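You operate a simulated robot arm through the tools that you are given. There is no shell and no other tool. Be economical: measure what you need, move in short steps, check, and stop when the job is done.

You are at the controls of a simulated robot arm. One attempt, no reset.

Task
Tighten the gauge knob, then frame the black cap over white curved backing.
Fine: backing first, then cap, strap closed, latch closed; the other caps stay on the rack.

Only the result counts: the job must be done as asked and must still hold three seconds after the hand-in. Knocking over, shifting, dropping, spilling or breaking anything else fails it. A push-on lid holds only when it is set on centred and level and pressed home; a screw cap is set on level and turned clockwise until tight.

Robot
A 7-joint arm with a two-finger parallel gripper, fixed in place. Base frame: the origin is at the foot of the arm, x ahead of it, y to its left, z up; the work surface is at about z = 0.69. Readings come in m, rad, newtons and seconds.
Its first joint turns from -2.897 to 2.897 rad. Payload 4.4 kg.
Tool frame: the origin (TCP) lies between the finger pads and is the grasp point; the fingertips stand 0.023 m ahead of it; z points along the fingers, y is the line along which they close. The gripper opens to 0.094 m. The fingers are 0.038 m wide and 0.01 m thick; the gripper's body (0.054 by 0.096 m) begins 0.039 m behind the TCP.
Orientation is that of the tool frame in the base frame, as [roll, pitch, yaw] about the fixed x, y, z axes, in that order (R = Rz(yaw) Ry(pitch) Rx(roll)). With the fingers straight down and closing along the base's y, the tool's x points along the base's -x, its y along +y and its z along -z.

Tools
- The arm moves only by the tool step_arm. Its argument "increments" is a list of rows, each a list of 3 entries, a list of its own where there are three numbers: the shift along the tool's x, y, z in units of 250 mm (1.0 is 250 mm), then the turn, a rotation vector about the tool's x, y, z in units of 120 degrees (1.0 is 120 degrees), then the opening, from 0 (shut) to 1 (fully open). In form: [[[x, y, z], [rx, ry, rz], hand], ...]. A call has 1 to 10 rows; each row is the pose to reach, as a shift and turn from the pose commanded when the call began, along the tool's axes at that moment. A call with a number of a shift or a turn outside -1 to 1 is refused whole. Rows are played at 5 a second. More than 0.05 m and 0.15 rad between two rows, or a gripper value outside its range, and nothing of the call is played. A pose out of reach is approached as far as the arm can. The call stops where the force on the tool passes 40 N (or 10 N more than at its start, if that is more) or the arm is blocked; 0.2 s more then pass. Each finger travels about 0.072 m/s and halts on what it meets, pressing with about 40 N; the grip force reading is that of the motor and also rises with nothing between the fingers. The clock runs only during rows and for 0.2 s after the last one: add rows that repeat a pose to give the fingers time. It gives the time, the measured TCP pose, the force on the tool (base axes), the opening and the grip force at its end, in the units of the frame above (readings bear some noise), with the torque about the TCP (base axes, N m) and any sound that the robot's microphone picked up.
- Cameras (640 x 400 px; columns grow to the right, rows downward): "scene" is fixed at [0.4011, 0.6493, 1.3956]; the picture's right is [-0.87, -0.50, 0.00], its down [-0.25, 0.44, -0.86] and it looks along [0.43, -0.75, -0.51] (base axes); focal length 214 px, centre (320, 200). "wrist" rides on the gripper at [0.086, 0.016, -0.075] in the tool frame; the picture's right is [-0.18, 0.98, 0.00], its down [-0.58, -0.11, -0.81] and it looks along [-0.79, -0.15, 0.59] (tool axes); focal length 243 px, centre (320, 200). There is no depth. A picture from a camera that has moved, and an enlarged one, comes with that camera's place and axes in the base frame and with its lens.
- camera(camera): a new picture of that camera. The clock stands still meanwhile.
- close_up(camera, box): a new picture of the part [left, top, right, bottom] of that camera's present view, enlarged. The clock stands still meanwhile.
- hand_in(): hands the job in; it is judged then, once.

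Go step by step. Nothing tells you positions but the pictures and the camera data: compare them with the known pose of the tool, close in by small moves and look again before you grip or let go. The budget is 120 turns and 64 pictures, counting those below and the enlarged ones. Unless the task says otherwise, let go and move clear before handing in, and close with one line.

The tools are called after ">>>" as name(argument=value, ...) on one line, values as JSON. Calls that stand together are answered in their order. step_arm: Moves the arm, as the interface text tells. Its arguments: {"type":"object","properties":{"increments":{"type":"array"}},"required":["increments"]} The other tools are called the same way: camera (camera) takes a picture; close_up (camera, box) takes an enlarged picture of a part of a camera's view; hand_in () hands the job in.

At the start:

```text
t: 0.0
ee_pos: [0.6203, 0.1035, 1.5678]
tcp_rot: [-3.141, -0.001, -3.141]
force: [0.3, 0.2, -0.3]
wrist_torque: [0.02, 0.02, 0.04]
opening: 0.0937
finger_force: 0.1
```

scene: 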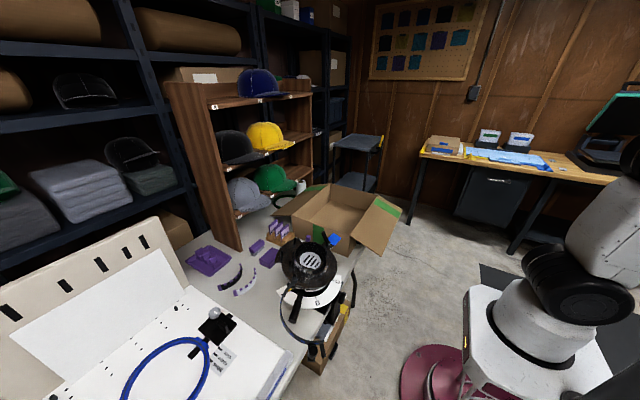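
wrist: 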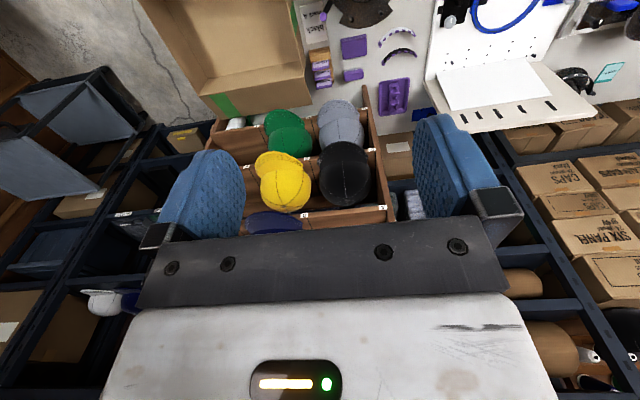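

I see a rack of caps, a bench with a cap-frame jig (black cylinder), purple tools and curved strips. I'll look closer at the jig and the bench.

>>> close_up(camera="scene", box=[240, 200, 380, 380])

>>> close_up(camera="scene", box=[160, 60, 340, 240])

>>> close_up(camera="scene", box=[100, 220, 300, 400])

>>> close_up(camera="wrist", box=[200, 0, 600, 250])

```text
2.22 times, centred on (310, 290) of scene
camera zoom: at [0.4011, 0.6493, 1.3956], right [-0.87, -0.5, 0.0], down [-0.25, 0.44, -0.86], along [0.43, -0.75, -0.51], focal length 477 px, centre (342, 0)
```

zoom: 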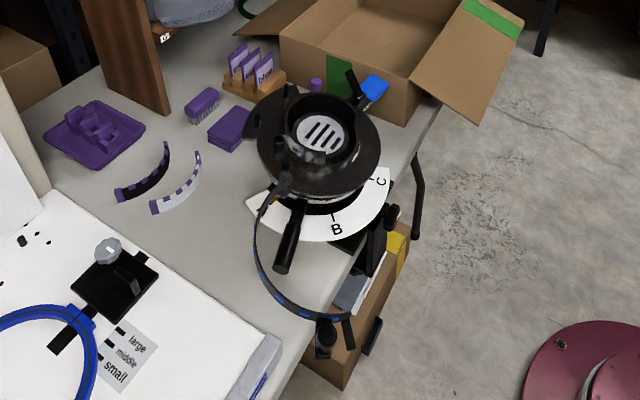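

```text
2.22 times, centred on (250, 150) of scene
camera zoom: at [0.4011, 0.6493, 1.3956], right [-0.87, -0.5, 0.0], down [-0.25, 0.44, -0.86], along [0.43, -0.75, -0.51], focal length 477 px, centre (476, 311)
```

zoom: 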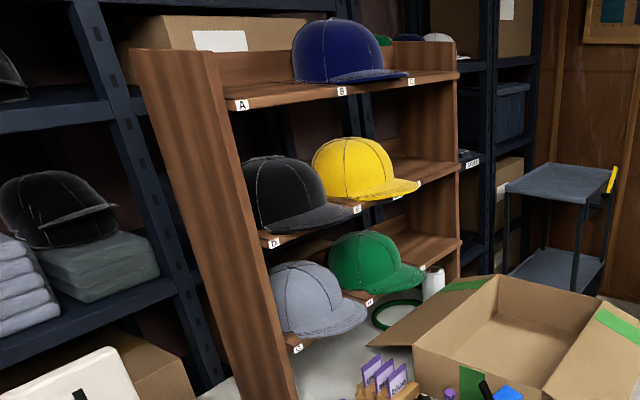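

```text
2.22 times, centred on (200, 310) of scene
camera zoom: at [0.4011, 0.6493, 1.3956], right [-0.87, -0.5, 0.0], down [-0.25, 0.44, -0.86], along [0.43, -0.75, -0.51], focal length 477 px, centre (587, -44)
```

zoom: 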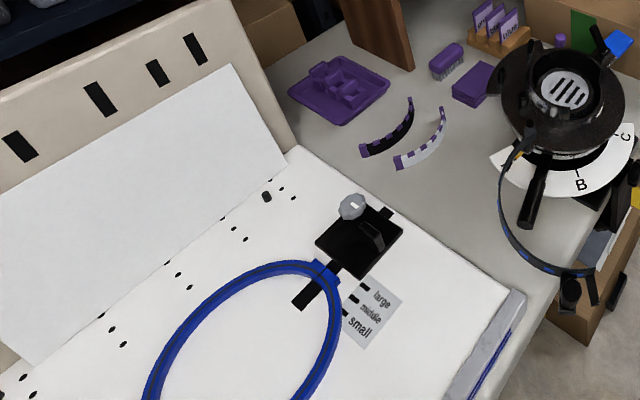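

```text
1.60 times, centred on (400, 125) of wrist
camera zoom: at [0.5342, 0.1199, 1.6432], right [0.18, 0.98, 0.0], down [0.58, -0.11, 0.81], along [0.79, -0.15, -0.59], focal length 388 px, centre (192, 320)
```

zoom: 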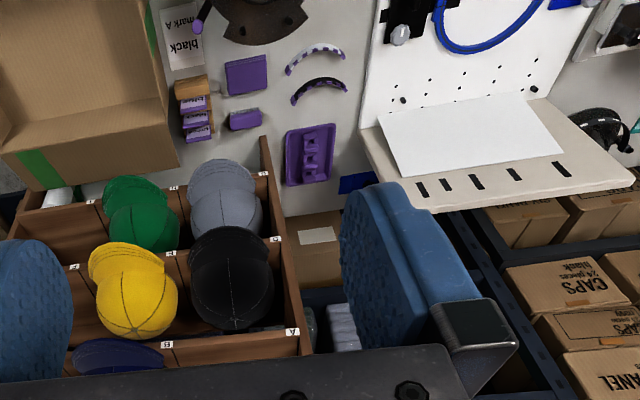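

The jig lies around (0.69, 0.21). I'll lower the arm and back off so the wrist camera sees the jig well.

>>> step_arm(increments=[[[0.066, 0.053, 0.166], [0, 0, 0], 1], [[0.133, 0.106, 0.333], [0, 0, 0], 1], [[0.2, 0.16, 0.5], [0, 0, 0], 1], [[0.266, 0.213, 0.666], [0, 0, 0], 1], [[0.333, 0.266, 0.833], [0, 0, 0], 1], [[0.4, 0.32, 1.0], [0, 0, 0], 1]])

>>> step_arm(increments=[[[0.066, 0.053, 0.166], [0, 0, 0], 1], [[0.133, 0.106, 0.333], [0, 0, 0], 1], [[0.2, 0.16, 0.5], [0, 0, 0], 1], [[0.266, 0.213, 0.666], [0, 0, 0], 1], [[0.333, 0.266, 0.833], [0, 0, 0], 1], [[0.4, 0.32, 1.0], [0, 0, 0], 1]])

>>> camera(camera="wrist")

```text
t: 1.4
ee_pos: [0.5216, 0.1813, 1.3169]
tcp_rot: [-3.141, 0.0, -3.141]
force: [-0.1, -0.5, 0.8]
wrist_torque: [-0.01, -0.01, -0.02]
opening: 0.0938
finger_force: 0.1
```

```text
t: 2.8
ee_pos: [0.4193, 0.2626, 1.0689]
tcp_rot: [-3.141, 0.0, -3.141]
force: [-0.2, 0.0, 0.5]
wrist_torque: [0.0, -0.02, -0.01]
opening: 0.0938
finger_force: 0.1
```

```text
57 pictures are left
camera wrist: at [0.3325, 0.2788, 1.1438], right [0.18, 0.98, 0.0], down [0.58, -0.11, 0.81], along [0.79, -0.15, -0.59], focal length 243 px, centre (320, 200)
```

wrist: 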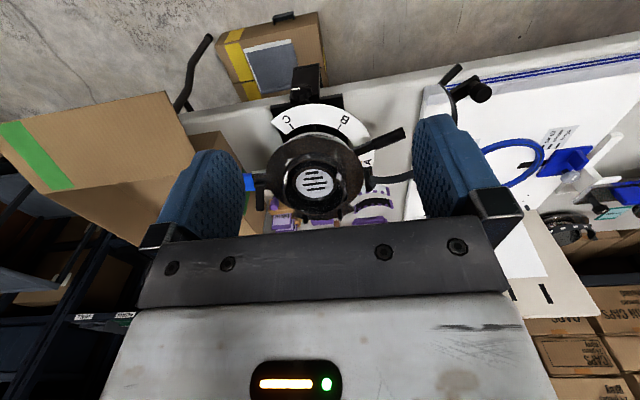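

>>> close_up(camera="wrist", box=[240, 50, 420, 230])

>>> close_up(camera="scene", box=[265, 215, 365, 280])

>>> close_up(camera="scene", box=[265, 275, 365, 355])

```text
2.22 times, centred on (330, 140) of wrist
camera zoom: at [0.3325, 0.2788, 1.1438], right [0.18, 0.98, 0.0], down [0.58, -0.11, 0.81], along [0.79, -0.15, -0.59], focal length 539 px, centre (298, 333)
```

zoom: 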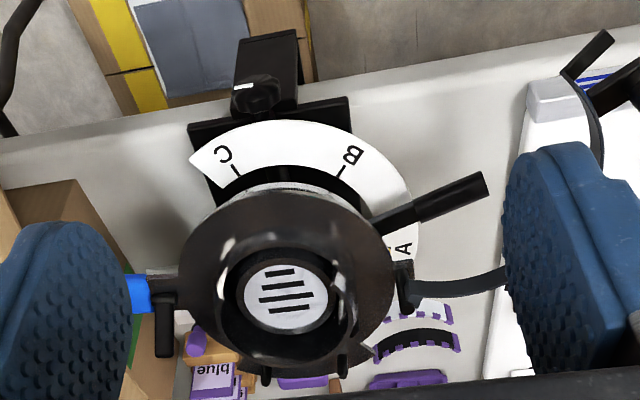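

```text
6.15 times, centred on (315, 248) of scene
camera zoom: at [0.4011, 0.6493, 1.3956], right [-0.87, -0.5, 0.0], down [-0.25, 0.44, -0.86], along [0.43, -0.75, -0.51], focal length 1320 px, centre (351, -92)
```

zoom: 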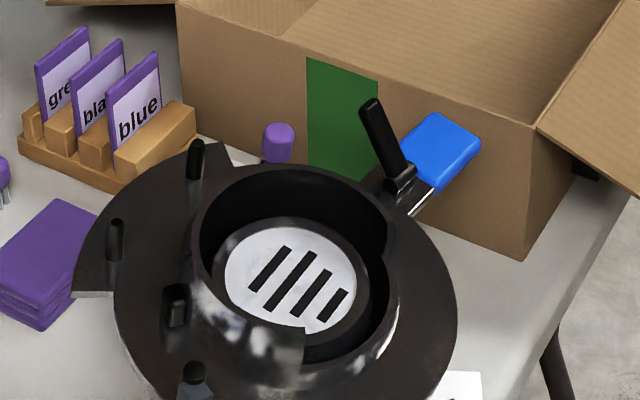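

```text
5.00 times, centred on (315, 315) of scene
camera zoom: at [0.4011, 0.6493, 1.3956], right [-0.87, -0.5, 0.0], down [-0.25, 0.44, -0.86], along [0.43, -0.75, -0.51], focal length 1072 px, centre (345, -375)
```

zoom: 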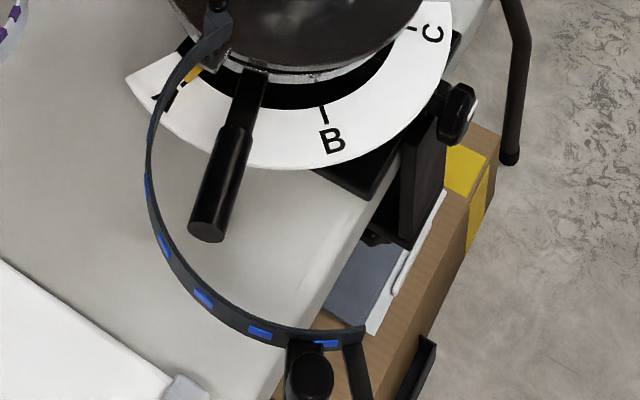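

The gauge has a black drum with pins, a lever over an A/B/C scale, a clamp post with a black knob, an open strap (+y side) and a latch with a blue tab. I'll tilt to view the jig from above.

>>> step_arm(increments=[[[-0.15, 0, -0.03], [0, 0.0625, 0], 1], [[-0.3, 0, -0.07], [0, 0.125, 0], 1], [[-0.45, 0, -0.1], [0, 0.1875, 0], 1], [[-0.6, -0.03, -0.13], [0, 0.25, 0], 1]])

>>> camera(camera="wrist")

```text
t: 3.8
ee_pos: [0.5693, 0.2548, 1.1024]
tcp_rot: [3.142, -0.525, 3.14]
force: [1.0, -0.4, -0.4]
wrist_torque: [0.03, -0.01, -0.01]
opening: 0.0941
finger_force: 0.1
```

```text
53 pictures are left
camera wrist: at [0.5318, 0.2714, 1.2115], right [0.16, 0.98, -0.09], down [0.91, -0.11, 0.41], along [0.39, -0.15, -0.91], focal length 243 px, centre (320, 200)
```

wrist: 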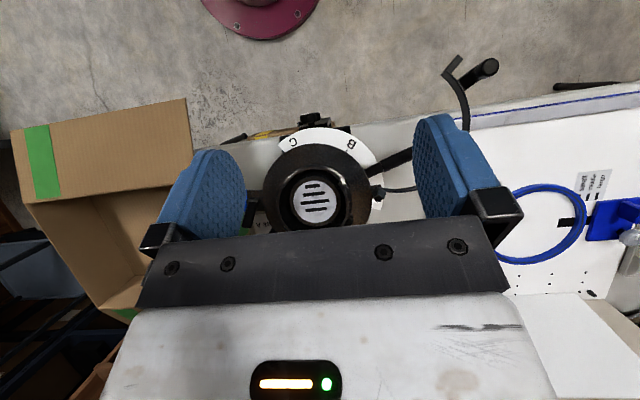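

I'll shift outwards so the pinned front of the drum comes into the upper picture.

>>> step_arm(increments=[[[-0.17, 0, -0.1], [0, 0, 0], 1], [[-0.34, 0, -0.2], [0, 0, 0], 1], [[-0.52, 0, -0.3], [0, 0, 0], 1]])

>>> camera(camera="wrist")

>>> close_up(camera="wrist", box=[230, 0, 430, 170])

```text
refused: row 3 steps farther than a row can; nothing moved
```

```text
52 pictures are left
camera wrist: at [0.5318, 0.2714, 1.2115], right [0.16, 0.98, -0.09], down [0.91, -0.11, 0.41], along [0.39, -0.15, -0.91], focal length 243 px, centre (320, 200)
```

wrist: 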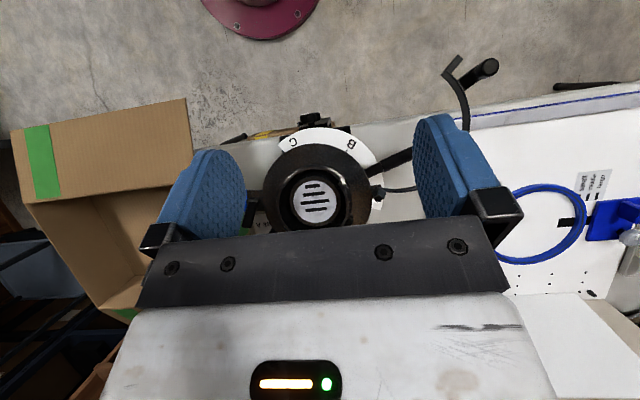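

```text
2.35 times, centred on (330, 85) of wrist
camera zoom: at [0.5318, 0.2714, 1.2115], right [0.16, 0.98, -0.09], down [0.91, -0.11, 0.41], along [0.39, -0.15, -0.91], focal length 571 px, centre (296, 471)
```

zoom: 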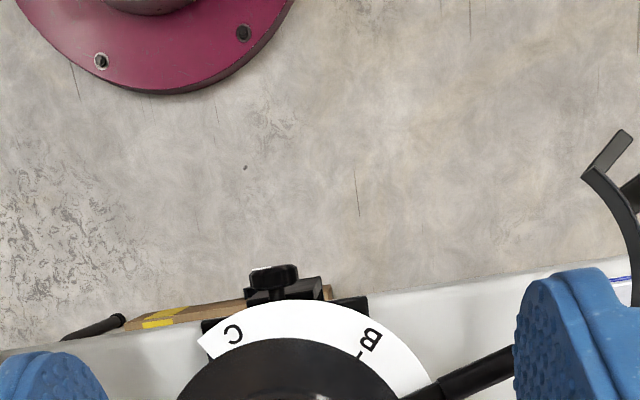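

The last call was refused for an oversized row; I'll redo it with smaller rows and look once.

>>> step_arm(increments=[[[-0.13, 0, -0.075], [0, 0, 0], 1], [[-0.26, 0, -0.15], [0, 0, 0], 1], [[-0.39, 0, -0.225], [0, 0, 0], 1], [[-0.52, 0, -0.3], [0, 0, 0], 1]])

>>> close_up(camera="wrist", box=[160, 0, 480, 200])

```text
t: 4.8
ee_pos: [0.7215, 0.2578, 1.1023]
tcp_rot: [-3.141, -0.523, 3.142]
force: [0.2, -0.3, -0.6]
wrist_torque: [-0.01, -0.02, 0.01]
opening: 0.0939
finger_force: 0.0
```

```text
2.00 times, centred on (320, 100) of wrist
camera zoom: at [0.6834, 0.2738, 1.2108], right [0.16, 0.98, -0.09], down [0.91, -0.11, 0.41], along [0.39, -0.15, -0.91], focal length 485 px, centre (320, 400)
```

zoom: 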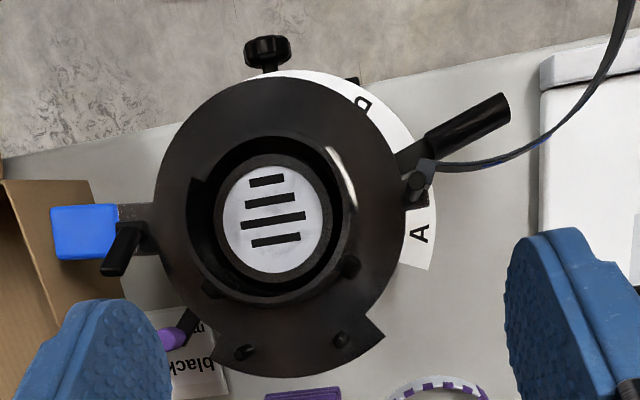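

Now a clear top view. I'll check the pointer at the scale, and the card near the jig.

>>> close_up(camera="scene", box=[278, 272, 328, 304])

>>> close_up(camera="wrist", box=[230, 80, 400, 210])

```text
12.50 times, centred on (303, 288) of scene
camera zoom: at [0.4011, 0.6493, 1.3956], right [-0.87, -0.5, 0.0], down [-0.25, 0.44, -0.86], along [0.43, -0.75, -0.51], focal length 2681 px, centre (532, -900)
```

zoom: 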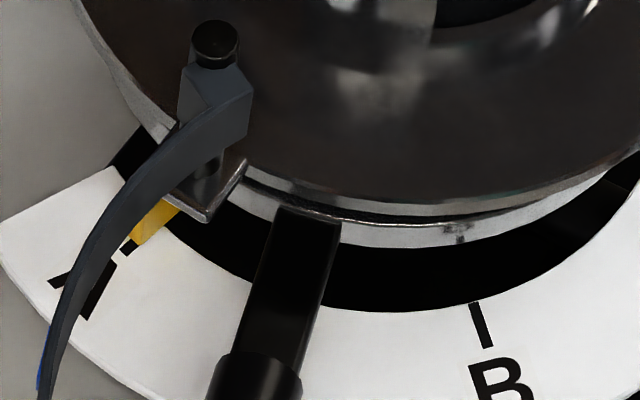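

```text
3.08 times, centred on (315, 145) of wrist
camera zoom: at [0.6834, 0.2738, 1.2108], right [0.16, 0.98, -0.09], down [0.91, -0.11, 0.41], along [0.39, -0.15, -0.91], focal length 746 px, centre (335, 369)
```

zoom: 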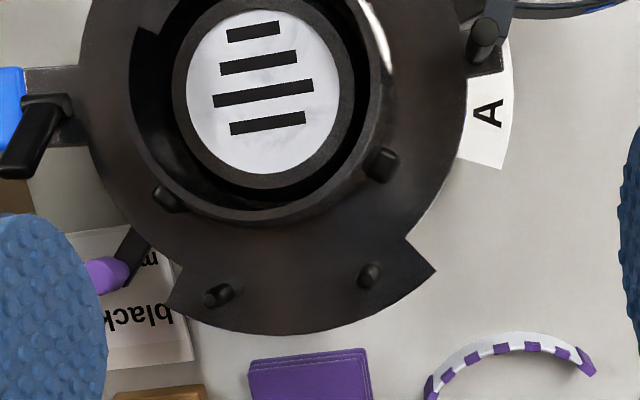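

The pointer sits at mark A, as the "black" card asks, so the gauge only needs its knob tightened. The knob is near (0.57, 0.20, 0.73), axis toward the robot. I'll back off and level the tool to point along +x.

>>> step_arm(increments=[[[0.134, -0.03, 0.11], [0, -0.06, 0], 1], [[0.268, -0.06, 0.22], [0, -0.12, 0], 1], [[0.403, -0.09, 0.33], [0, -0.18, 0], 1], [[0.537, -0.12, 0.44], [0, -0.24, 0], 1], [[0.671, -0.16, 0.55], [0, -0.3, 0], 1], [[0.806, -0.19, 0.66], [0, -0.36, 0], 1], [[0.94, -0.22, 0.77], [0, -0.42, 0], 1]])

>>> step_arm(increments=[[[0, 0, 0], [0, -0.06, 0], 1], [[0, 0, 0], [0, -0.12, 0], 1], [[0, 0, 0], [0, -0.18, 0], 1], [[0, 0, 0], [0, -0.24, 0], 1], [[0, 0, 0], [0, -0.3, 0], 1], [[0, 0, 0], [0, -0.36, 0], 1], [[0, 0, 0], [0, -0.42, 0], 1], [[0, 0, 0], [0, -0.48, 0], 1], [[0, 0, 0], [0, -0.53, 0], 1], [[0, 0, 0], [0, -0.58, 0], 1]])

```text
t: 6.4
ee_pos: [0.4209, 0.2017, 1.05]
tcp_rot: [3.141, 0.359, -3.141]
force: [-0.6, 0.3, -0.7]
wrist_torque: [0.0, -0.03, 0.01]
opening: 0.0939
finger_force: 0.1
```

```text
t: 8.6
ee_pos: [0.4217, 0.2018, 1.0528]
tcp_rot: [0.329, 1.568, 0.328]
force: [0.4, -1.1, -0.2]
wrist_torque: [0.0, -0.01, 0.01]
opening: 0.094
finger_force: 0.1
```

The level pose works. I'll roll the hand half a turn so the camera sits on top, lowering it toward knob height.

>>> step_arm(increments=[[[0.04, 0, 0], [0, 0, -0.07], 1], [[0.08, 0, 0], [0, 0, -0.14], 1], [[0.12, 0, 0], [0, 0, -0.21], 1], [[0.16, 0, 0], [0, 0, -0.28], 1], [[0.2, 0, 0], [0, 0, -0.35], 1], [[0.24, 0, 0], [0, 0, -0.42], 1], [[0.28, 0, 0], [0, 0, -0.49], 1], [[0.32, 0, 0], [0, 0, -0.56], 1], [[0.36, 0, 0], [0, 0, -0.63], 1], [[0.4, 0, 0], [0, 0, -0.7], 1]])

>>> step_arm(increments=[[[0, 0, 0], [0, 0, -0.07], 1], [[0, 0, 0], [0, 0, -0.14], 1], [[0, 0, 0], [0, 0, -0.21], 1], [[0, 0, 0], [0, 0, -0.28], 1], [[0, 0, 0], [0, 0, -0.35], 1], [[0, 0, 0], [0, 0, -0.42], 1], [[0, 0, 0], [0, 0, -0.49], 1], [[0, 0, 0], [0, 0, -0.56], 1], [[0, 0, 0], [0, 0, -0.63], 1], [[0, 0, 0], [0, 0, -0.7], 1]])

>>> camera(camera="wrist")

```text
t: 10.8
ee_pos: [0.4209, 0.2015, 0.9521]
tcp_rot: [-1.571, 0.103, -1.572]
force: [0.0, -0.6, -0.3]
wrist_torque: [-0.03, 0.06, 0.02]
opening: 0.0941
finger_force: 0.1
```

```text
t: 13.0
ee_pos: [0.4214, 0.2016, 0.9519]
tcp_rot: [-1.568, -1.363, -1.572]
force: [0.2, -0.5, -0.7]
wrist_torque: [0.04, 0.01, 0.02]
opening: 0.094
finger_force: 0.0
```

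```text
47 pictures are left
camera wrist: at [0.3465, 0.1673, 1.0332], right [0.0, -0.92, -0.38], down [-0.81, 0.23, -0.55], along [0.59, 0.31, -0.74], focal length 243 px, centre (320, 200)
```

wrist: 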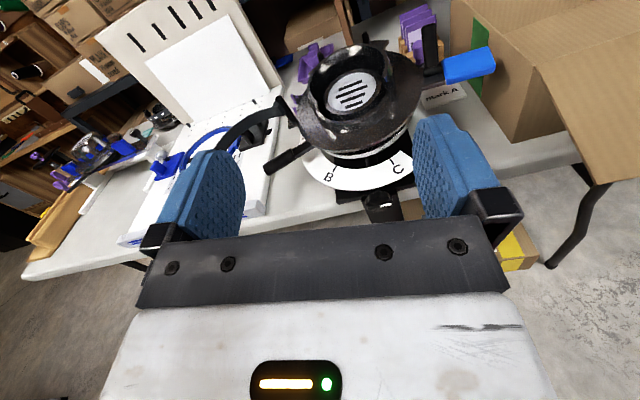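

The jig is in front and the knob lies just below the scale. I'll enlarge the jig and the knob.

>>> close_up(camera="wrist", box=[240, 10, 500, 230])

>>> step_arm(increments=[[[0, 0, 0], [0, 0, -0.05], 1], [[0, 0, 0], [0, 0, -0.1], 1], [[-0.2, 0, 0], [0, 0, -0.1], 1], [[-0.4, 0, 0], [0, 0, -0.1], 1], [[-0.6, 0, 0], [0, 0, -0.1], 1], [[-0.7, 0, 0], [0, 0, -0.1], 1]])

>>> close_up(camera="wrist", box=[200, 0, 500, 230])

```text
1.82 times, centred on (370, 120) of wrist
camera zoom: at [0.3465, 0.1673, 1.0332], right [0.0, -0.92, -0.38], down [-0.81, 0.23, -0.55], along [0.59, 0.31, -0.74], focal length 441 px, centre (229, 346)
```

zoom: 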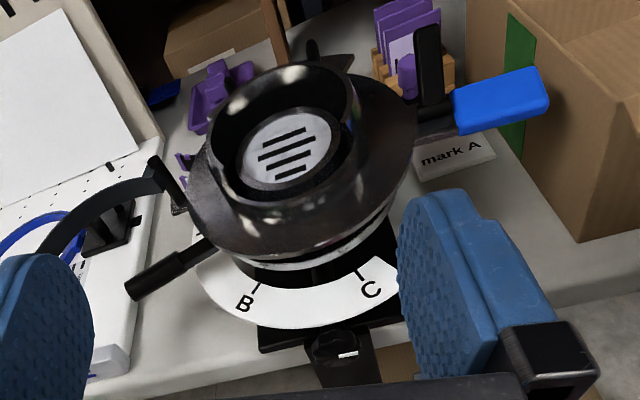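

```text
t: 14.4
ee_pos: [0.4195, 0.2406, 0.7806]
tcp_rot: [0.414, -1.57, 2.729]
force: [-0.3, 0.0, 0.5]
wrist_torque: [0.02, -0.01, -0.01]
opening: 0.0937
finger_force: 0.1
```

```text
1.74 times, centred on (350, 115) of wrist
camera zoom: at [0.3453, 0.2225, 0.867], right [0.0, -0.98, -0.18], down [-0.81, 0.11, -0.58], along [0.59, 0.15, -0.79], focal length 422 px, centre (268, 348)
```

zoom: 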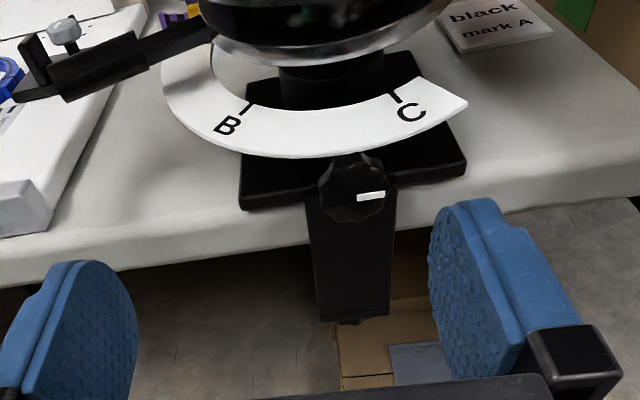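

The knob front is at about (0.56, 0.200, 0.722), with its white mark at three o'clock. I'll line up short of it and look.

>>> step_arm(increments=[[[-0.12, 0.08, 0.1], [0, 0, 0], 1], [[-0.24, 0.16, 0.2], [0, 0, 0], 1], [[-0.24, 0.16, 0.36], [0, 0, 0], 1]])

>>> close_up(camera="wrist", box=[200, 50, 480, 230])

```text
t: 15.2
ee_pos: [0.5117, 0.1977, 0.7197]
tcp_rot: [2.793, -1.571, 0.349]
force: [1.1, -0.4, -0.3]
wrist_torque: [-0.01, 0.01, -0.02]
opening: 0.0939
finger_force: 0.0
```

```text
2.22 times, centred on (340, 140) of wrist
camera zoom: at [0.4375, 0.1811, 0.8063], right [0.0, -0.98, -0.18], down [-0.81, 0.11, -0.58], along [0.59, 0.15, -0.79], focal length 539 px, centre (276, 333)
```

zoom: 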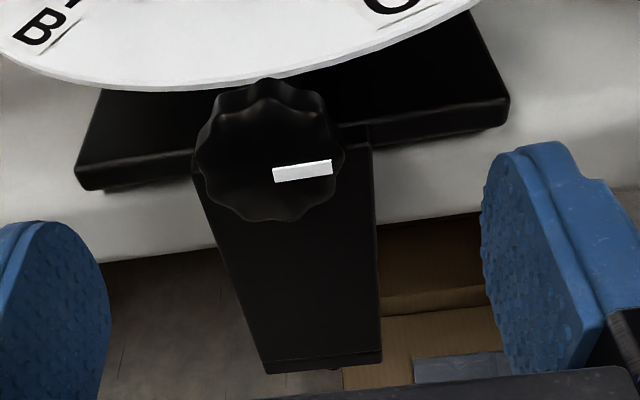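

Well aligned. I'll move in around the knob and close on it.

>>> step_arm(increments=[[[0, 0, 0.08], [0, 0, 0], 1], [[0, 0, 0.165], [0, 0, 0], 1], [[0, 0, 0.165], [0, 0, 0], 0.55]])

>>> step_arm(increments=[[[0, 0, 0], [0, 0, 0], 0.3], [[0, 0, 0], [0, 0, 0], 0.3], [[0, 0, 0], [0, 0, 0], 0.3]])

```text
t: 16.0
ee_pos: [0.5516, 0.1974, 0.7196]
tcp_rot: [-2.335, -1.57, -0.807]
force: [-0.1, 0.2, -0.2]
wrist_torque: [0.0, 0.0, 0.02]
opening: 0.0519
finger_force: 0.1
```

```text
t: 16.8
ee_pos: [0.5535, 0.1982, 0.7204]
tcp_rot: [2.911, -1.571, 0.23]
force: [1.0, 31.6, -7.5]
wrist_torque: [0.15, 0.26, 0.44]
opening: 0.0426
finger_force: 16.7
```

Gripped but with a side load; I'll relieve it by about 1 mm toward +y.

>>> step_arm(increments=[[[0, -0.004, 0], [0, 0, 0], 0.3], [[0, -0.004, 0], [0, 0, 0], 0.3]])

```text
t: 17.4
ee_pos: [0.5531, 0.1998, 0.7199]
tcp_rot: [-0.302, -1.57, -2.84]
force: [8.9, 29.7, -7.6]
wrist_torque: [0.18, 0.12, 0.27]
opening: 0.0414
finger_force: 14.4
```

>>> step_arm(increments=[[[0, -0.008, 0], [0, 0, 0], 0.3], [[0, -0.008, 0], [0, 0, 0], 0.3]])

```text
t: 18.0
ee_pos: [0.5524, 0.2001, 0.7192]
tcp_rot: [2.941, -1.57, 0.198]
force: [15.0, 6.6, -0.8]
wrist_torque: [0.06, -0.04, -0.05]
opening: 0.0403
finger_force: 44.8
```

Now it's held well. I'll turn clockwise (positive about the tool's z).

>>> step_arm(increments=[[[0, 0, 0], [0, 0, 0.05], 0.3], [[0, 0, 0], [0, 0, 0.1], 0.3], [[0, 0, 0], [0, 0, 0.15], 0.3], [[0, 0, 0], [0, 0, 0.2], 0.3], [[0, 0, 0], [0, 0, 0.25], 0.3], [[0, 0, 0], [0, 0, 0.3], 0.3], [[0, 0, 0], [0, 0, 0.35], 0.3], [[0, 0, 0], [0, 0, 0.4], 0.3], [[0, 0, 0], [0, 0, 0.45], 0.3], [[0, 0, 0], [0, 0, 0.5], 0.3]])

>>> close_up(camera="wrist", box=[200, 50, 480, 230])

```text
t: 18.6
ee_pos: [0.5536, 0.1993, 0.7191]
tcp_rot: [-1.575, -1.392, -1.57]
force: [7.2, -11.2, 1.8]
wrist_torque: [-0.04, 0.01, -0.17]
opening: 0.04
finger_force: 45.1
stopped in row 2: the force on the tool passed its limit at 43 N (the readings are from after the stop); the commanded pose is now the measured one
```

```text
2.22 times, centred on (340, 140) of wrist
camera zoom: at [0.4779, 0.1679, 0.8027], right [0.0, -0.93, -0.36], down [-0.81, 0.21, -0.55], along [0.59, 0.28, -0.75], focal length 539 px, centre (276, 333)
```

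zoom: 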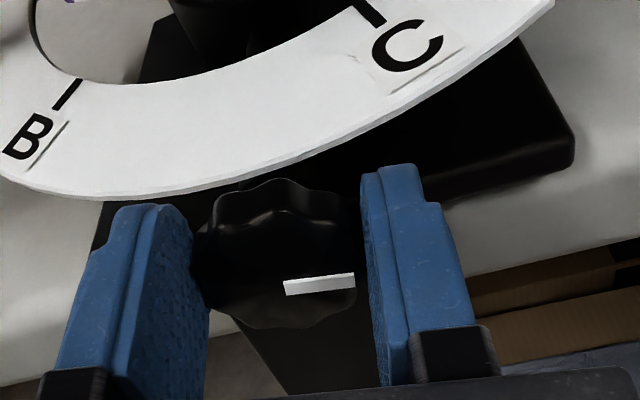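

The knob turned about 10° with the hand; the stop was a side-load. I'll keep turning in smaller calls.

>>> step_arm(increments=[[[0, 0, 0], [0, 0, 0.03], 0.3], [[0, 0, 0], [0, 0, 0.06], 0.3], [[0, 0, 0], [0, 0, 0.09], 0.3], [[0, 0, 0], [0, 0, 0.12], 0.3], [[0, 0, 0], [0, 0, 0.15], 0.3], [[0, 0, 0], [0, 0, 0.18], 0.3], [[0, 0, 0], [0, 0, 0.21], 0.3], [[0, 0, 0], [0, 0, 0.24], 0.3]])

```text
t: 19.2
ee_pos: [0.5525, 0.1987, 0.72]
tcp_rot: [-1.579, -1.268, -1.572]
force: [10.9, -7.7, -7.2]
wrist_torque: [-0.05, 0.14, 0.22]
opening: 0.0399
finger_force: 44.8
stopped in row 3: the force on the tool passed its limit at 42 N (the readings are from after the stop); the commanded pose is now the measured one
```

Side force builds since the knob axis lies a few mm below my TCP. I'll turn about the knob's own axis by adding a small compensating shift.

>>> step_arm(increments=[[[0.0004, 0.0011, 0], [0, 0, 0.03], 0.3], [[0.0007, 0.0022, 0], [0, 0, 0.06], 0.3], [[0.001, 0.0033, 0], [0, 0, 0.09], 0.3], [[0.0014, 0.0044, 0], [0, 0, 0.12], 0.3], [[0.0018, 0.0055, 0], [0, 0, 0.15], 0.3], [[0.0021, 0.0066, 0], [0, 0, 0.18], 0.3], [[0.0025, 0.0077, 0], [0, 0, 0.21], 0.3], [[0.0028, 0.0088, 0], [0, 0, 0.24], 0.3]])

```text
t: 19.9
ee_pos: [0.5534, 0.1974, 0.7204]
tcp_rot: [-1.58, -1.154, -1.567]
force: [13.8, -2.2, -13.2]
wrist_torque: [-0.06, 0.17, 0.45]
opening: 0.0396
finger_force: 45.5
stopped in row 3: the force on the tool passed its limit at 41 N (the readings are from after the stop); the commanded pose is now the measured one
```

I'll release, recentre lower on the knob, and regrip.

>>> step_arm(increments=[[[0, 0, 0], [0, 0, 0], 0.7], [[0, 0, 0], [0, 0, 0], 0.7]])

>>> close_up(camera="wrist", box=[200, 50, 480, 230])

```text
t: 20.4
ee_pos: [0.552, 0.1967, 0.7204]
tcp_rot: [-1.577, -1.154, -1.569]
force: [0.2, -0.3, 0.0]
wrist_torque: [0.0, 0.0, 0.03]
opening: 0.0659
finger_force: 0.1
```

```text
2.22 times, centred on (340, 140) of wrist
camera zoom: at [0.4777, 0.1479, 0.793], right [-0.01, -0.82, -0.57], down [-0.81, 0.34, -0.49], along [0.59, 0.45, -0.67], focal length 539 px, centre (276, 333)
```

zoom: 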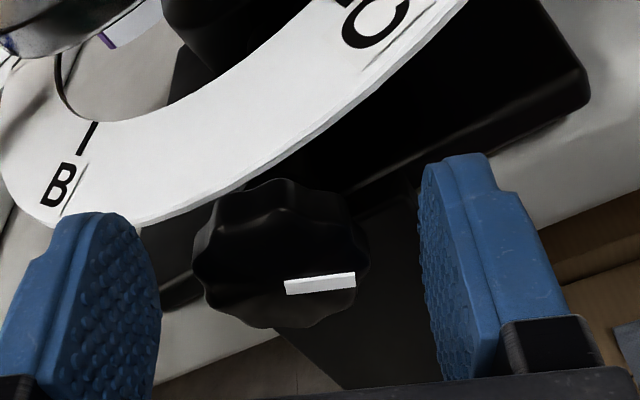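

From three views, the knob axis fits (y 0.199, z 0.7135), face at x≈0.561, so I was about 7 mm high. I'll correct and regrip.

>>> step_arm(increments=[[[-0.029, 0.002, 0.024], [0, 0, 0], 0.7], [[-0.029, 0.002, 0.024], [0, 0, 0], 0.3], [[-0.029, 0.002, 0.024], [0, 0, 0], 0.3], [[-0.029, 0.002, 0.024], [0, 0, 0], 0.3]])

```text
t: 21.4
ee_pos: [0.5582, 0.2016, 0.7122]
tcp_rot: [-1.579, -1.152, -1.569]
force: [-0.5, 13.7, -5.6]
wrist_torque: [-0.03, -1.16, 0.38]
opening: 0.04
finger_force: 45.7
```

>>> step_arm(increments=[[[0, 0, 0], [0, 0, 0.04], 0.3], [[0, 0, 0], [0, 0, 0.08], 0.3], [[0, 0, 0], [0, 0, 0.12], 0.3], [[0, 0, 0], [0, 0, 0.16], 0.3], [[0, 0, 0], [0, 0, 0.2], 0.3], [[0, 0, 0], [0, 0, 0.24], 0.3], [[0, 0, 0], [0, 0, 0.28], 0.3], [[0, 0, 0], [0, 0, 0.32], 0.3], [[0, 0, 0], [0, 0, 0.36], 0.3], [[0, 0, 0], [0, 0, 0.4], 0.3]])

```text
t: 22.8
ee_pos: [0.5577, 0.2008, 0.7142]
tcp_rot: [-1.575, -0.691, -1.573]
force: [-4.3, 7.4, 1.6]
wrist_torque: [-0.02, -0.32, 0.08]
opening: 0.04
finger_force: 44.9
stopped in row 6: the force on the tool passed its limit at 42 N (the readings are from after the stop); the commanded pose is now the measured one
```

>>> step_arm(increments=[[[0, 0, 0], [0, 0, 0.04], 0.3], [[0, 0, 0], [0, 0, 0.08], 0.3], [[0, 0, 0], [0, 0, 0.12], 0.3], [[0, 0, 0], [0, 0, 0.16], 0.3], [[0, 0, 0], [0, 0, 0.2], 0.3], [[0, 0, 0], [0, 0, 0.24], 0.3], [[0, 0, 0], [0, 0, 0.28], 0.3], [[0, 0, 0], [0, 0, 0.32], 0.3], [[0, 0, 0], [0, 0, 0.36], 0.3], [[0, 0, 0], [0, 0, 0.4], 0.3]])

>>> step_arm(increments=[[[0, 0, 0], [0, 0, 0.04], 0.3], [[0, 0, 0], [0, 0, 0.08], 0.3], [[0, 0, 0], [0, 0, 0.12], 0.3], [[0, 0, 0], [0, 0, 0.16], 0.3], [[0, 0, 0], [0, 0, 0.2], 0.3], [[0, 0, 0], [0, 0, 0.24], 0.3], [[0, 0, 0], [0, 0, 0.28], 0.3], [[0, 0, 0], [0, 0, 0.32], 0.3], [[0, 0, 0], [0, 0, 0.36], 0.3], [[0, 0, 0], [0, 0, 0.4], 0.3]])

```text
t: 23.7
ee_pos: [0.5583, 0.2011, 0.7132]
tcp_rot: [-1.573, -0.41, -1.571]
force: [-12.3, 5.4, 3.7]
wrist_torque: [0.02, -0.69, -0.44]
opening: 0.0397
finger_force: 44.9
stopped in row 4: the force on the tool passed its limit at 41 N (the readings are from after the stop); the commanded pose is now the measured one
```

```text
t: 25.9
ee_pos: [0.558, 0.1995, 0.7147]
tcp_rot: [-1.571, 0.431, -1.573]
force: [4.6, -0.6, 19.6]
wrist_torque: [-0.59, 0.25, -0.06]
opening: 0.0417
finger_force: 45.2
```

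>>> step_arm(increments=[[[0, 0, 0], [0, 0, 0.04], 0.3], [[0, 0, 0], [0, 0, 0.08], 0.3], [[0, 0, 0], [0, 0, 0.12], 0.3], [[0, 0, 0], [0, 0, 0.16], 0.3], [[0, 0, 0], [0, 0, 0.2], 0.3], [[0, 0, 0], [0, 0, 0.24], 0.3], [[0, 0, 0], [0, 0, 0.28], 0.3], [[0, 0, 0], [0, 0, 0.32], 0.3]])

>>> close_up(camera="wrist", box=[200, 50, 480, 230])

```text
t: 26.7
ee_pos: [0.5593, 0.2002, 0.7137]
tcp_rot: [-1.569, 0.639, -1.572]
force: [-6.5, -4.2, 10.8]
wrist_torque: [-0.55, -0.22, -0.15]
opening: 0.0398
finger_force: 45.2
stopped in row 3: the force on the tool passed its limit at 46 N (the readings are from after the stop); the commanded pose is now the measured one
```

```text
2.22 times, centred on (340, 140) of wrist
camera zoom: at [0.4843, 0.1411, 0.6503], right [0.0, 0.73, -0.68], down [-0.81, 0.41, 0.43], along [0.59, 0.55, 0.59], focal length 539 px, centre (276, 333)
```

zoom: 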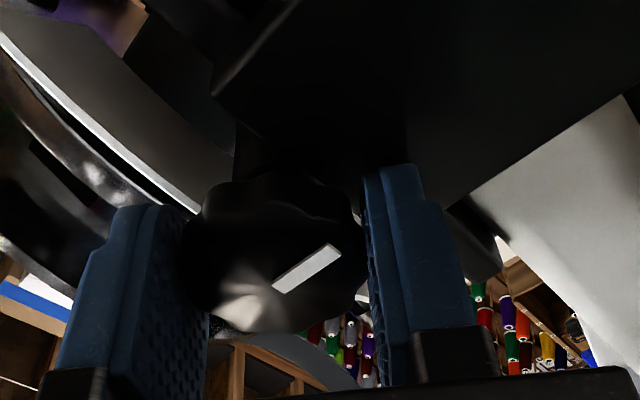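

The hand turned ~127° but the mark lags at about 80–90° with the torque up at 0.6 N·m, so the knob seems to be hitting its stop. I'll regrip and try once more to confirm.

>>> step_arm(increments=[[[0, 0, 0], [0, 0, 0], 0.6], [[0, 0, 0], [0, 0, -0.06], 0.6], [[0, 0, 0], [0, 0, -0.12], 0.6], [[0, 0, 0], [0, 0, -0.18], 0.6], [[0, 0, 0], [0, 0, -0.24], 0.6], [[0, 0, 0], [0, 0, -0.24], 0.2], [[0, 0, 0], [0, 0, -0.24], 0.2], [[0, 0, 0], [0, 0, -0.24], 0.2]])

>>> step_arm(increments=[[[0, 0, 0], [0, 0, 0.03], 0.2], [[0, 0, 0], [0, 0, 0.06], 0.2], [[0, 0, 0], [0, 0, 0.09], 0.2], [[0, 0, 0], [0, 0, 0.12], 0.2], [[0, 0, 0], [0, 0, 0.15], 0.2]])

>>> close_up(camera="wrist", box=[200, 50, 480, 230])

```text
t: 28.5
ee_pos: [0.5591, 0.2005, 0.714]
tcp_rot: [-1.574, 0.135, -1.574]
force: [7.4, 2.6, -9.5]
wrist_torque: [-0.08, 0.18, 0.0]
opening: 0.0407
finger_force: 45.1
stopped in row 8: the force on the tool passed its limit at 41 N (the readings are from after the stop); the commanded pose is now the measured one
```

```text
t: 29.7
ee_pos: [0.5595, 0.2007, 0.7141]
tcp_rot: [-1.572, 0.451, -1.574]
force: [-3.5, 0.1, -6.4]
wrist_torque: [-0.52, 0.28, 0.1]
opening: 0.0416
finger_force: 44.5
```

```text
2.22 times, centred on (340, 140) of wrist
camera zoom: at [0.4843, 0.1297, 0.6625], right [0.0, 0.59, -0.8], down [-0.8, 0.48, 0.35], along [0.59, 0.65, 0.48], focal length 539 px, centre (276, 333)
```

zoom: 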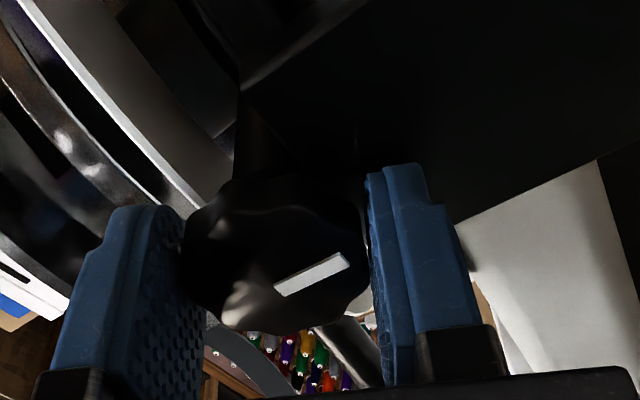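

The mark did not move any further, so the knob is tight. I'll release, back straight off, and lift.

>>> step_arm(increments=[[[0, 0, 0], [0, 0, 0], 0.8], [[0, 0, 0], [0, 0, 0], 0.8], [[0, 0, -0.18], [0, 0, 0], 0.8], [[0, 0, -0.36], [0, 0, 0], 0.8], [[0, 0, -0.54], [0, 0, 0], 0.8], [[0, 0, -0.54], [0, 0, -0.06], 0.8], [[0, 0, -0.54], [0, 0, -0.12], 0.8], [[0, 0, -0.54], [0, 0, -0.18], 0.8], [[0, 0, -0.54], [0, 0, -0.215], 0.8]])

```text
t: 31.7
ee_pos: [0.4231, 0.1991, 0.7147]
tcp_rot: [-1.573, -0.001, -1.574]
force: [0.4, 0.2, -0.6]
wrist_torque: [0.0, -0.02, -0.02]
opening: 0.0752
finger_force: 0.1
```

>>> step_arm(increments=[[[0, -0.18, 0], [0, 0, 0], 0.8], [[0, -0.36, 0], [0, 0, 0], 0.8], [[0, -0.54, 0], [0, 0, 0], 0.8], [[0, -0.72, 0], [0, 0, 0], 0.8], [[0, -0.9, 0], [0, 0, 0], 0.8], [[0, -1, 0], [0, 0, 0], 0.8]])

>>> step_arm(increments=[[[0, -0.05, 0], [-0.07, 0, 0], 0.8], [[0, -0.1, 0], [-0.14, 0, 0], 0.8], [[0, -0.15, 0], [-0.21, 0, 0], 0.8], [[0, -0.2, 0], [-0.28, 0, 0], 0.8], [[0, -0.25, 0], [-0.35, 0, 0], 0.8], [[0, -0.3, 0], [-0.42, 0, 0], 0.8], [[0, -0.35, 0], [-0.49, 0, 0], 0.8], [[0, -0.4, 0], [-0.56, 0, 0], 0.8], [[0, -0.4, 0], [-0.63, 0, 0], 0.8], [[0, -0.4, 0], [-0.7, 0, 0], 0.8]])

```text
t: 33.1
ee_pos: [0.426, 0.2035, 0.9663]
tcp_rot: [-1.573, -0.002, -1.574]
force: [0.2, -1.0, -0.6]
wrist_torque: [-0.02, 0.02, 0.0]
opening: 0.075
finger_force: 0.0
```

```text
t: 35.3
ee_pos: [0.4238, 0.2015, 1.065]
tcp_rot: [-3.039, 0.0, -1.574]
force: [0.0, -0.2, -0.9]
wrist_torque: [0.0, 0.02, 0.02]
opening: 0.0754
finger_force: 0.1
```

Now I'll travel over to above the white backing at about (0.90, 0.318) and look down at it.

>>> step_arm(increments=[[[-0.04, -0.18, 0], [-0.049, 0, 0], 0.8], [[-0.08, -0.36, 0], [-0.049, 0, 0], 0.8], [[-0.12, -0.54, 0], [-0.049, 0, 0], 0.8], [[-0.16, -0.72, 0], [-0.049, 0, 0], 0.8], [[-0.2, -0.9, 0], [-0.049, 0, 0], 0.8]])

>>> step_arm(increments=[[[-0.05, -0.18, 0], [0, 0, 0], 0.8], [[-0.1, -0.36, 0.0], [0, 0, 0], 0.8], [[-0.15, -0.54, 0.1], [0, 0, 0], 0.8], [[-0.2, -0.7, 0.2], [0, 0, 0], 0.8], [[-0.25, -0.85, 0.3], [0, 0, 0], 0.8], [[-0.25, -0.9, 0.45], [0, 0, 0], 0.8], [[-0.25, -0.9, 0.6], [0, 0, 0], 0.8], [[-0.25, -0.9, 0.75], [0, 0, 0], 0.8]])

>>> camera(camera="wrist")

```text
t: 36.5
ee_pos: [0.6479, 0.2518, 1.0862]
tcp_rot: [-3.141, 0.002, -1.574]
force: [1.6, -0.1, 0.4]
wrist_torque: [0.02, 0.03, -0.02]
opening: 0.0754
finger_force: 0.2
```

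```text
refused: row 3 steps farther than a row can; nothing moved
```

```text
39 pictures are left
camera wrist: at [0.6319, 0.165, 1.1616], right [-0.98, 0.19, 0.0], down [0.11, 0.58, 0.81], along [0.15, 0.79, -0.59], focal length 243 px, centre (320, 200)
```

wrist: 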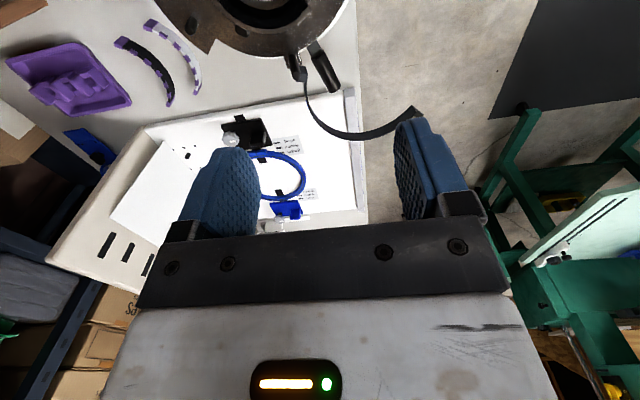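

>>> step_arm(increments=[[[-0.05, -0.18, 0], [0, 0, 0], 0.8], [[-0.1, -0.36, 0], [0, 0, 0], 0.8], [[-0.15, -0.53, 0.05], [0, 0, 0], 0.8], [[-0.2, -0.69, 0.1], [0, 0, 0], 0.8], [[-0.26, -0.85, 0.15], [0, 0, 0], 0.8], [[-0.26, -1.0, 0.25], [0, 0, 0], 0.8], [[-0.26, -1.0, 0.44], [0, 0, 0], 0.8], [[-0.26, -1.0, 0.63], [0, 0, 0], 0.8], [[-0.26, -1.0, 0.82], [0, 0, 0], 0.8]])

>>> camera(camera="wrist")

```text
t: 38.5
ee_pos: [0.8986, 0.3142, 0.8862]
tcp_rot: [-3.139, 0.002, -1.575]
force: [-0.2, -0.1, 0.7]
wrist_torque: [-0.01, 0.0, 0.01]
opening: 0.0751
finger_force: 0.0
```

```text
38 pictures are left
camera wrist: at [0.8822, 0.2278, 0.9605], right [-0.98, 0.19, 0.0], down [0.11, 0.58, 0.81], along [0.15, 0.79, -0.59], focal length 243 px, centre (320, 200)
```

wrist: 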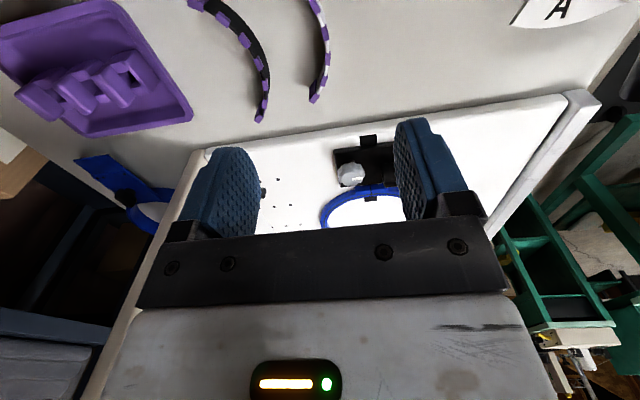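

I need to see the backing whole; I'll move back toward −y a bit.

>>> step_arm(increments=[[[0.16, 0, 0], [0, 0, 0], 0.8], [[0.34, 0, 0], [0, 0, 0], 0.8]])

>>> close_up(camera="wrist", box=[180, 0, 420, 150])

```text
t: 39.1
ee_pos: [0.8961, 0.2301, 0.8811]
tcp_rot: [3.141, 0.0, -1.572]
force: [-0.1, 0.5, -0.6]
wrist_torque: [0.05, 0.0, -0.02]
opening: 0.0752
finger_force: 0.0
```

```text
2.67 times, centred on (300, 75) of wrist
camera zoom: at [0.8796, 0.1437, 0.9565], right [-0.98, 0.19, 0.0], down [0.11, 0.58, 0.81], along [0.15, 0.79, -0.59], focal length 647 px, centre (373, 533)
```

zoom: 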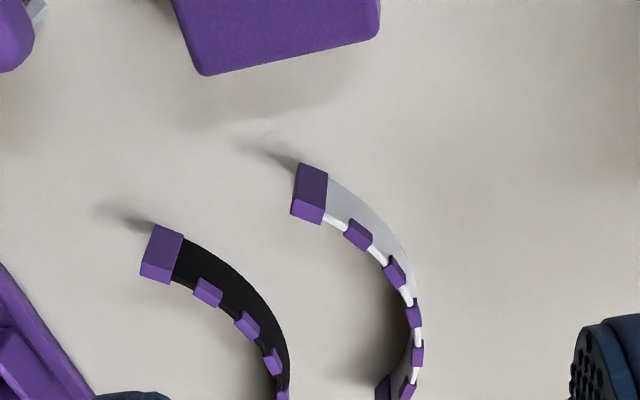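

The backing is a curved band standing on edge (apex ≈ (0.893, 0.316), ~0.12 chord, bulging toward −x); the open strap's hinge and curvature show it closes around the −x side of the drum, so backing and brim go on that side. I'll descend over the backing's apex.

>>> step_arm(increments=[[[-0.17, 0, 0], [0, 0, 0], 0.6], [[-0.35, 0, 0], [0, 0, 0], 0.6], [[-0.35, 0, 0.16], [0, 0, 0], 0.6], [[-0.35, 0, 0.34], [0, 0, 0], 0.6], [[-0.35, 0, 0.46], [0, 0, 0], 0.6]])

>>> camera(camera="wrist")

```text
t: 40.3
ee_pos: [0.8983, 0.3171, 0.7673]
tcp_rot: [-3.14, 0.0, -1.574]
force: [0.7, -0.4, 1.0]
wrist_torque: [0.0, 0.02, -0.04]
opening: 0.0562
finger_force: 0.0
```

```text
36 pictures are left
camera wrist: at [0.8806, 0.2302, 0.8431], right [-0.98, 0.19, 0.0], down [0.11, 0.58, 0.81], along [0.15, 0.79, -0.59], focal length 243 px, centre (320, 200)
```

wrist: 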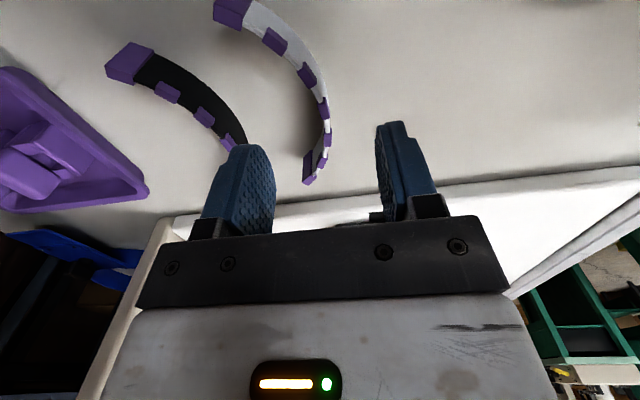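

Band apex is near (0.891, 0.309), turned ~6°. I'll align, descend and grip its upper part.

>>> step_arm(increments=[[[0.032, 0.028, 0], [0, 0, -0.05], 0.6], [[0.032, 0.028, 0.09], [0, 0, -0.05], 0.6], [[0.032, 0.028, 0.168], [0, 0, -0.05], 0.6]])

>>> close_up(camera="wrist", box=[180, 0, 480, 240])

```text
t: 41.1
ee_pos: [0.8913, 0.3081, 0.724]
tcp_rot: [-3.14, 0.001, -1.469]
force: [-0.4, 0.1, 0.3]
wrist_torque: [0.01, 0.01, 0.02]
opening: 0.0565
finger_force: 0.0
```

```text
1.67 times, centred on (330, 120) of wrist
camera zoom: at [0.8833, 0.2208, 0.7998], right [-1.0, 0.08, 0.0], down [0.05, 0.59, 0.81], along [0.07, 0.8, -0.59], focal length 404 px, centre (303, 333)
```

zoom: 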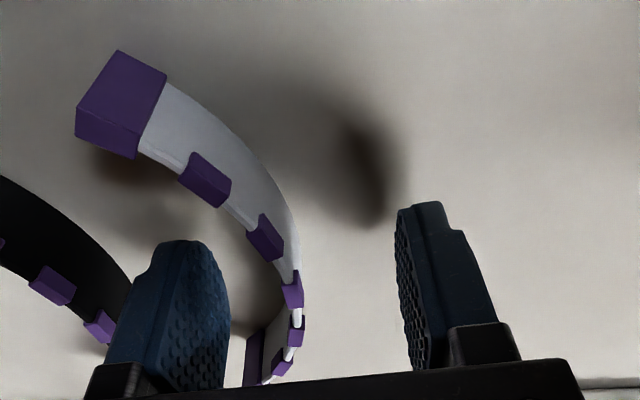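

The apex is centred between the fingers. I'll raise slightly and close.

>>> step_arm(increments=[[[0, 0, -0.024], [0, 0, 0], 0.3], [[0, 0, -0.024], [0, 0, 0], 0.05], [[0, 0, -0.024], [0, 0, 0], 0.05], [[0, 0, -0.024], [0, 0, 0], 0.05], [[0, 0, -0.024], [0, 0, 0], 0.05]])

```text
t: 42.3
ee_pos: [0.8915, 0.3087, 0.7313]
tcp_rot: [-3.14, 0.0, -1.472]
force: [1.0, 0.2, 0.8]
wrist_torque: [0.0, -0.04, 0.0]
opening: 0.0056
finger_force: 1.5
```

>>> step_arm(increments=[[[0, 0, 0], [0, 0, 0], 0], [[0, 0, 0], [0, 0, 0], 0]])

>>> close_up(camera="wrist", box=[180, 0, 480, 240])

```text
t: 42.9
ee_pos: [0.8904, 0.3088, 0.7316]
tcp_rot: [-3.14, -0.001, -1.469]
force: [-0.1, -0.3, 0.7]
wrist_torque: [-0.03, 0.03, 0.01]
opening: 0.0021
finger_force: 39.7
```

```text
1.67 times, centred on (330, 120) of wrist
camera zoom: at [0.8839, 0.2208, 0.8065], right [-1.0, 0.08, 0.0], down [0.05, 0.59, 0.81], along [0.07, 0.8, -0.59], focal length 404 px, centre (303, 333)
```

zoom: 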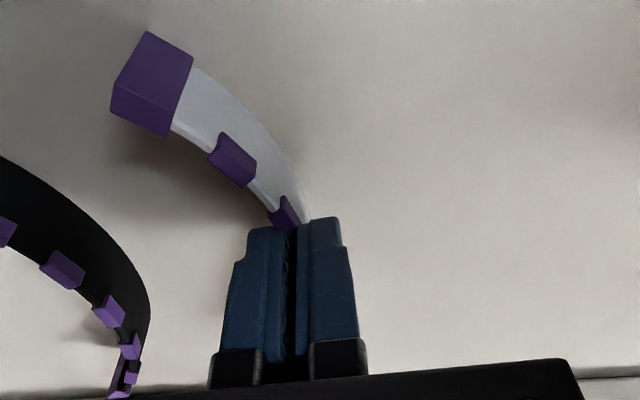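

The 2 mm band is gripped. I'll lift it and carry it up toward the drum.

>>> step_arm(increments=[[[0, 0, -0.1], [0, 0, 0], 0], [[0, 0, -0.25], [0, 0, 0], 0], [[0, 0, -0.4], [0, 0, 0], 0], [[0, 0, -0.55], [0, 0, 0], 0], [[0, 0, -0.7], [0, 0, 0], 0], [[0, 0, -0.85], [0, 0, 0.02], 0], [[0, 0, -1.0], [0, 0, 0.05], 0]])

>>> step_arm(increments=[[[0.06, 0.15, 0], [0, 0, 0], 0], [[0.12, 0.3, 0], [0, 0, 0], 0], [[0.18, 0.45, 0], [0, 0, 0], 0], [[0.24, 0.6, 0], [0, 0, 0], 0], [[0.3, 0.75, 0], [0, 0, 0], 0], [[0.36, 0.9, 0], [0, 0, 0], 0], [[0.42, 1.0, 0], [0, 0, 0], 0]])

>>> close_up(camera="scene", box=[250, 160, 400, 310])

```text
t: 44.5
ee_pos: [0.891, 0.3064, 0.9816]
tcp_rot: [-3.141, -0.002, -1.576]
force: [-0.2, 0.4, -0.8]
wrist_torque: [0.01, -0.02, -0.05]
opening: 0.0019
finger_force: 40.0
```

```text
t: 46.1
ee_pos: [0.6405, 0.2059, 0.9813]
tcp_rot: [3.141, -0.001, -1.575]
force: [-0.5, -0.4, 0.1]
wrist_torque: [0.0, -0.03, -0.01]
opening: 0.0017
finger_force: 40.2
```

```text
2.67 times, centred on (325, 235) of scene
camera zoom: at [0.4011, 0.6493, 1.3956], right [-0.87, -0.5, 0.0], down [-0.25, 0.44, -0.86], along [0.43, -0.75, -0.51], focal length 572 px, centre (307, 107)
```

zoom: 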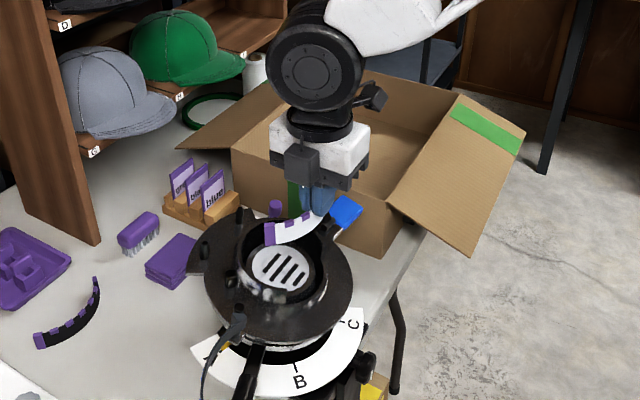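

Holding the band above the drum. I'll use the wrist camera to compare band and drum.

>>> camera(camera="wrist")

```text
32 pictures are left
camera wrist: at [0.6233, 0.1188, 1.0564], right [-0.98, 0.19, 0.0], down [0.11, 0.58, 0.81], along [0.15, 0.79, -0.59], focal length 243 px, centre (320, 200)
```

wrist: 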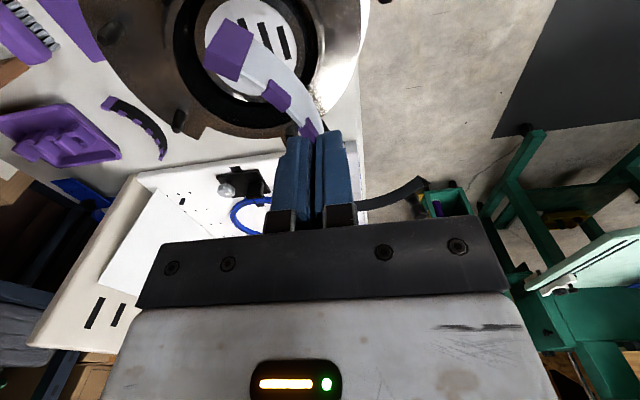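

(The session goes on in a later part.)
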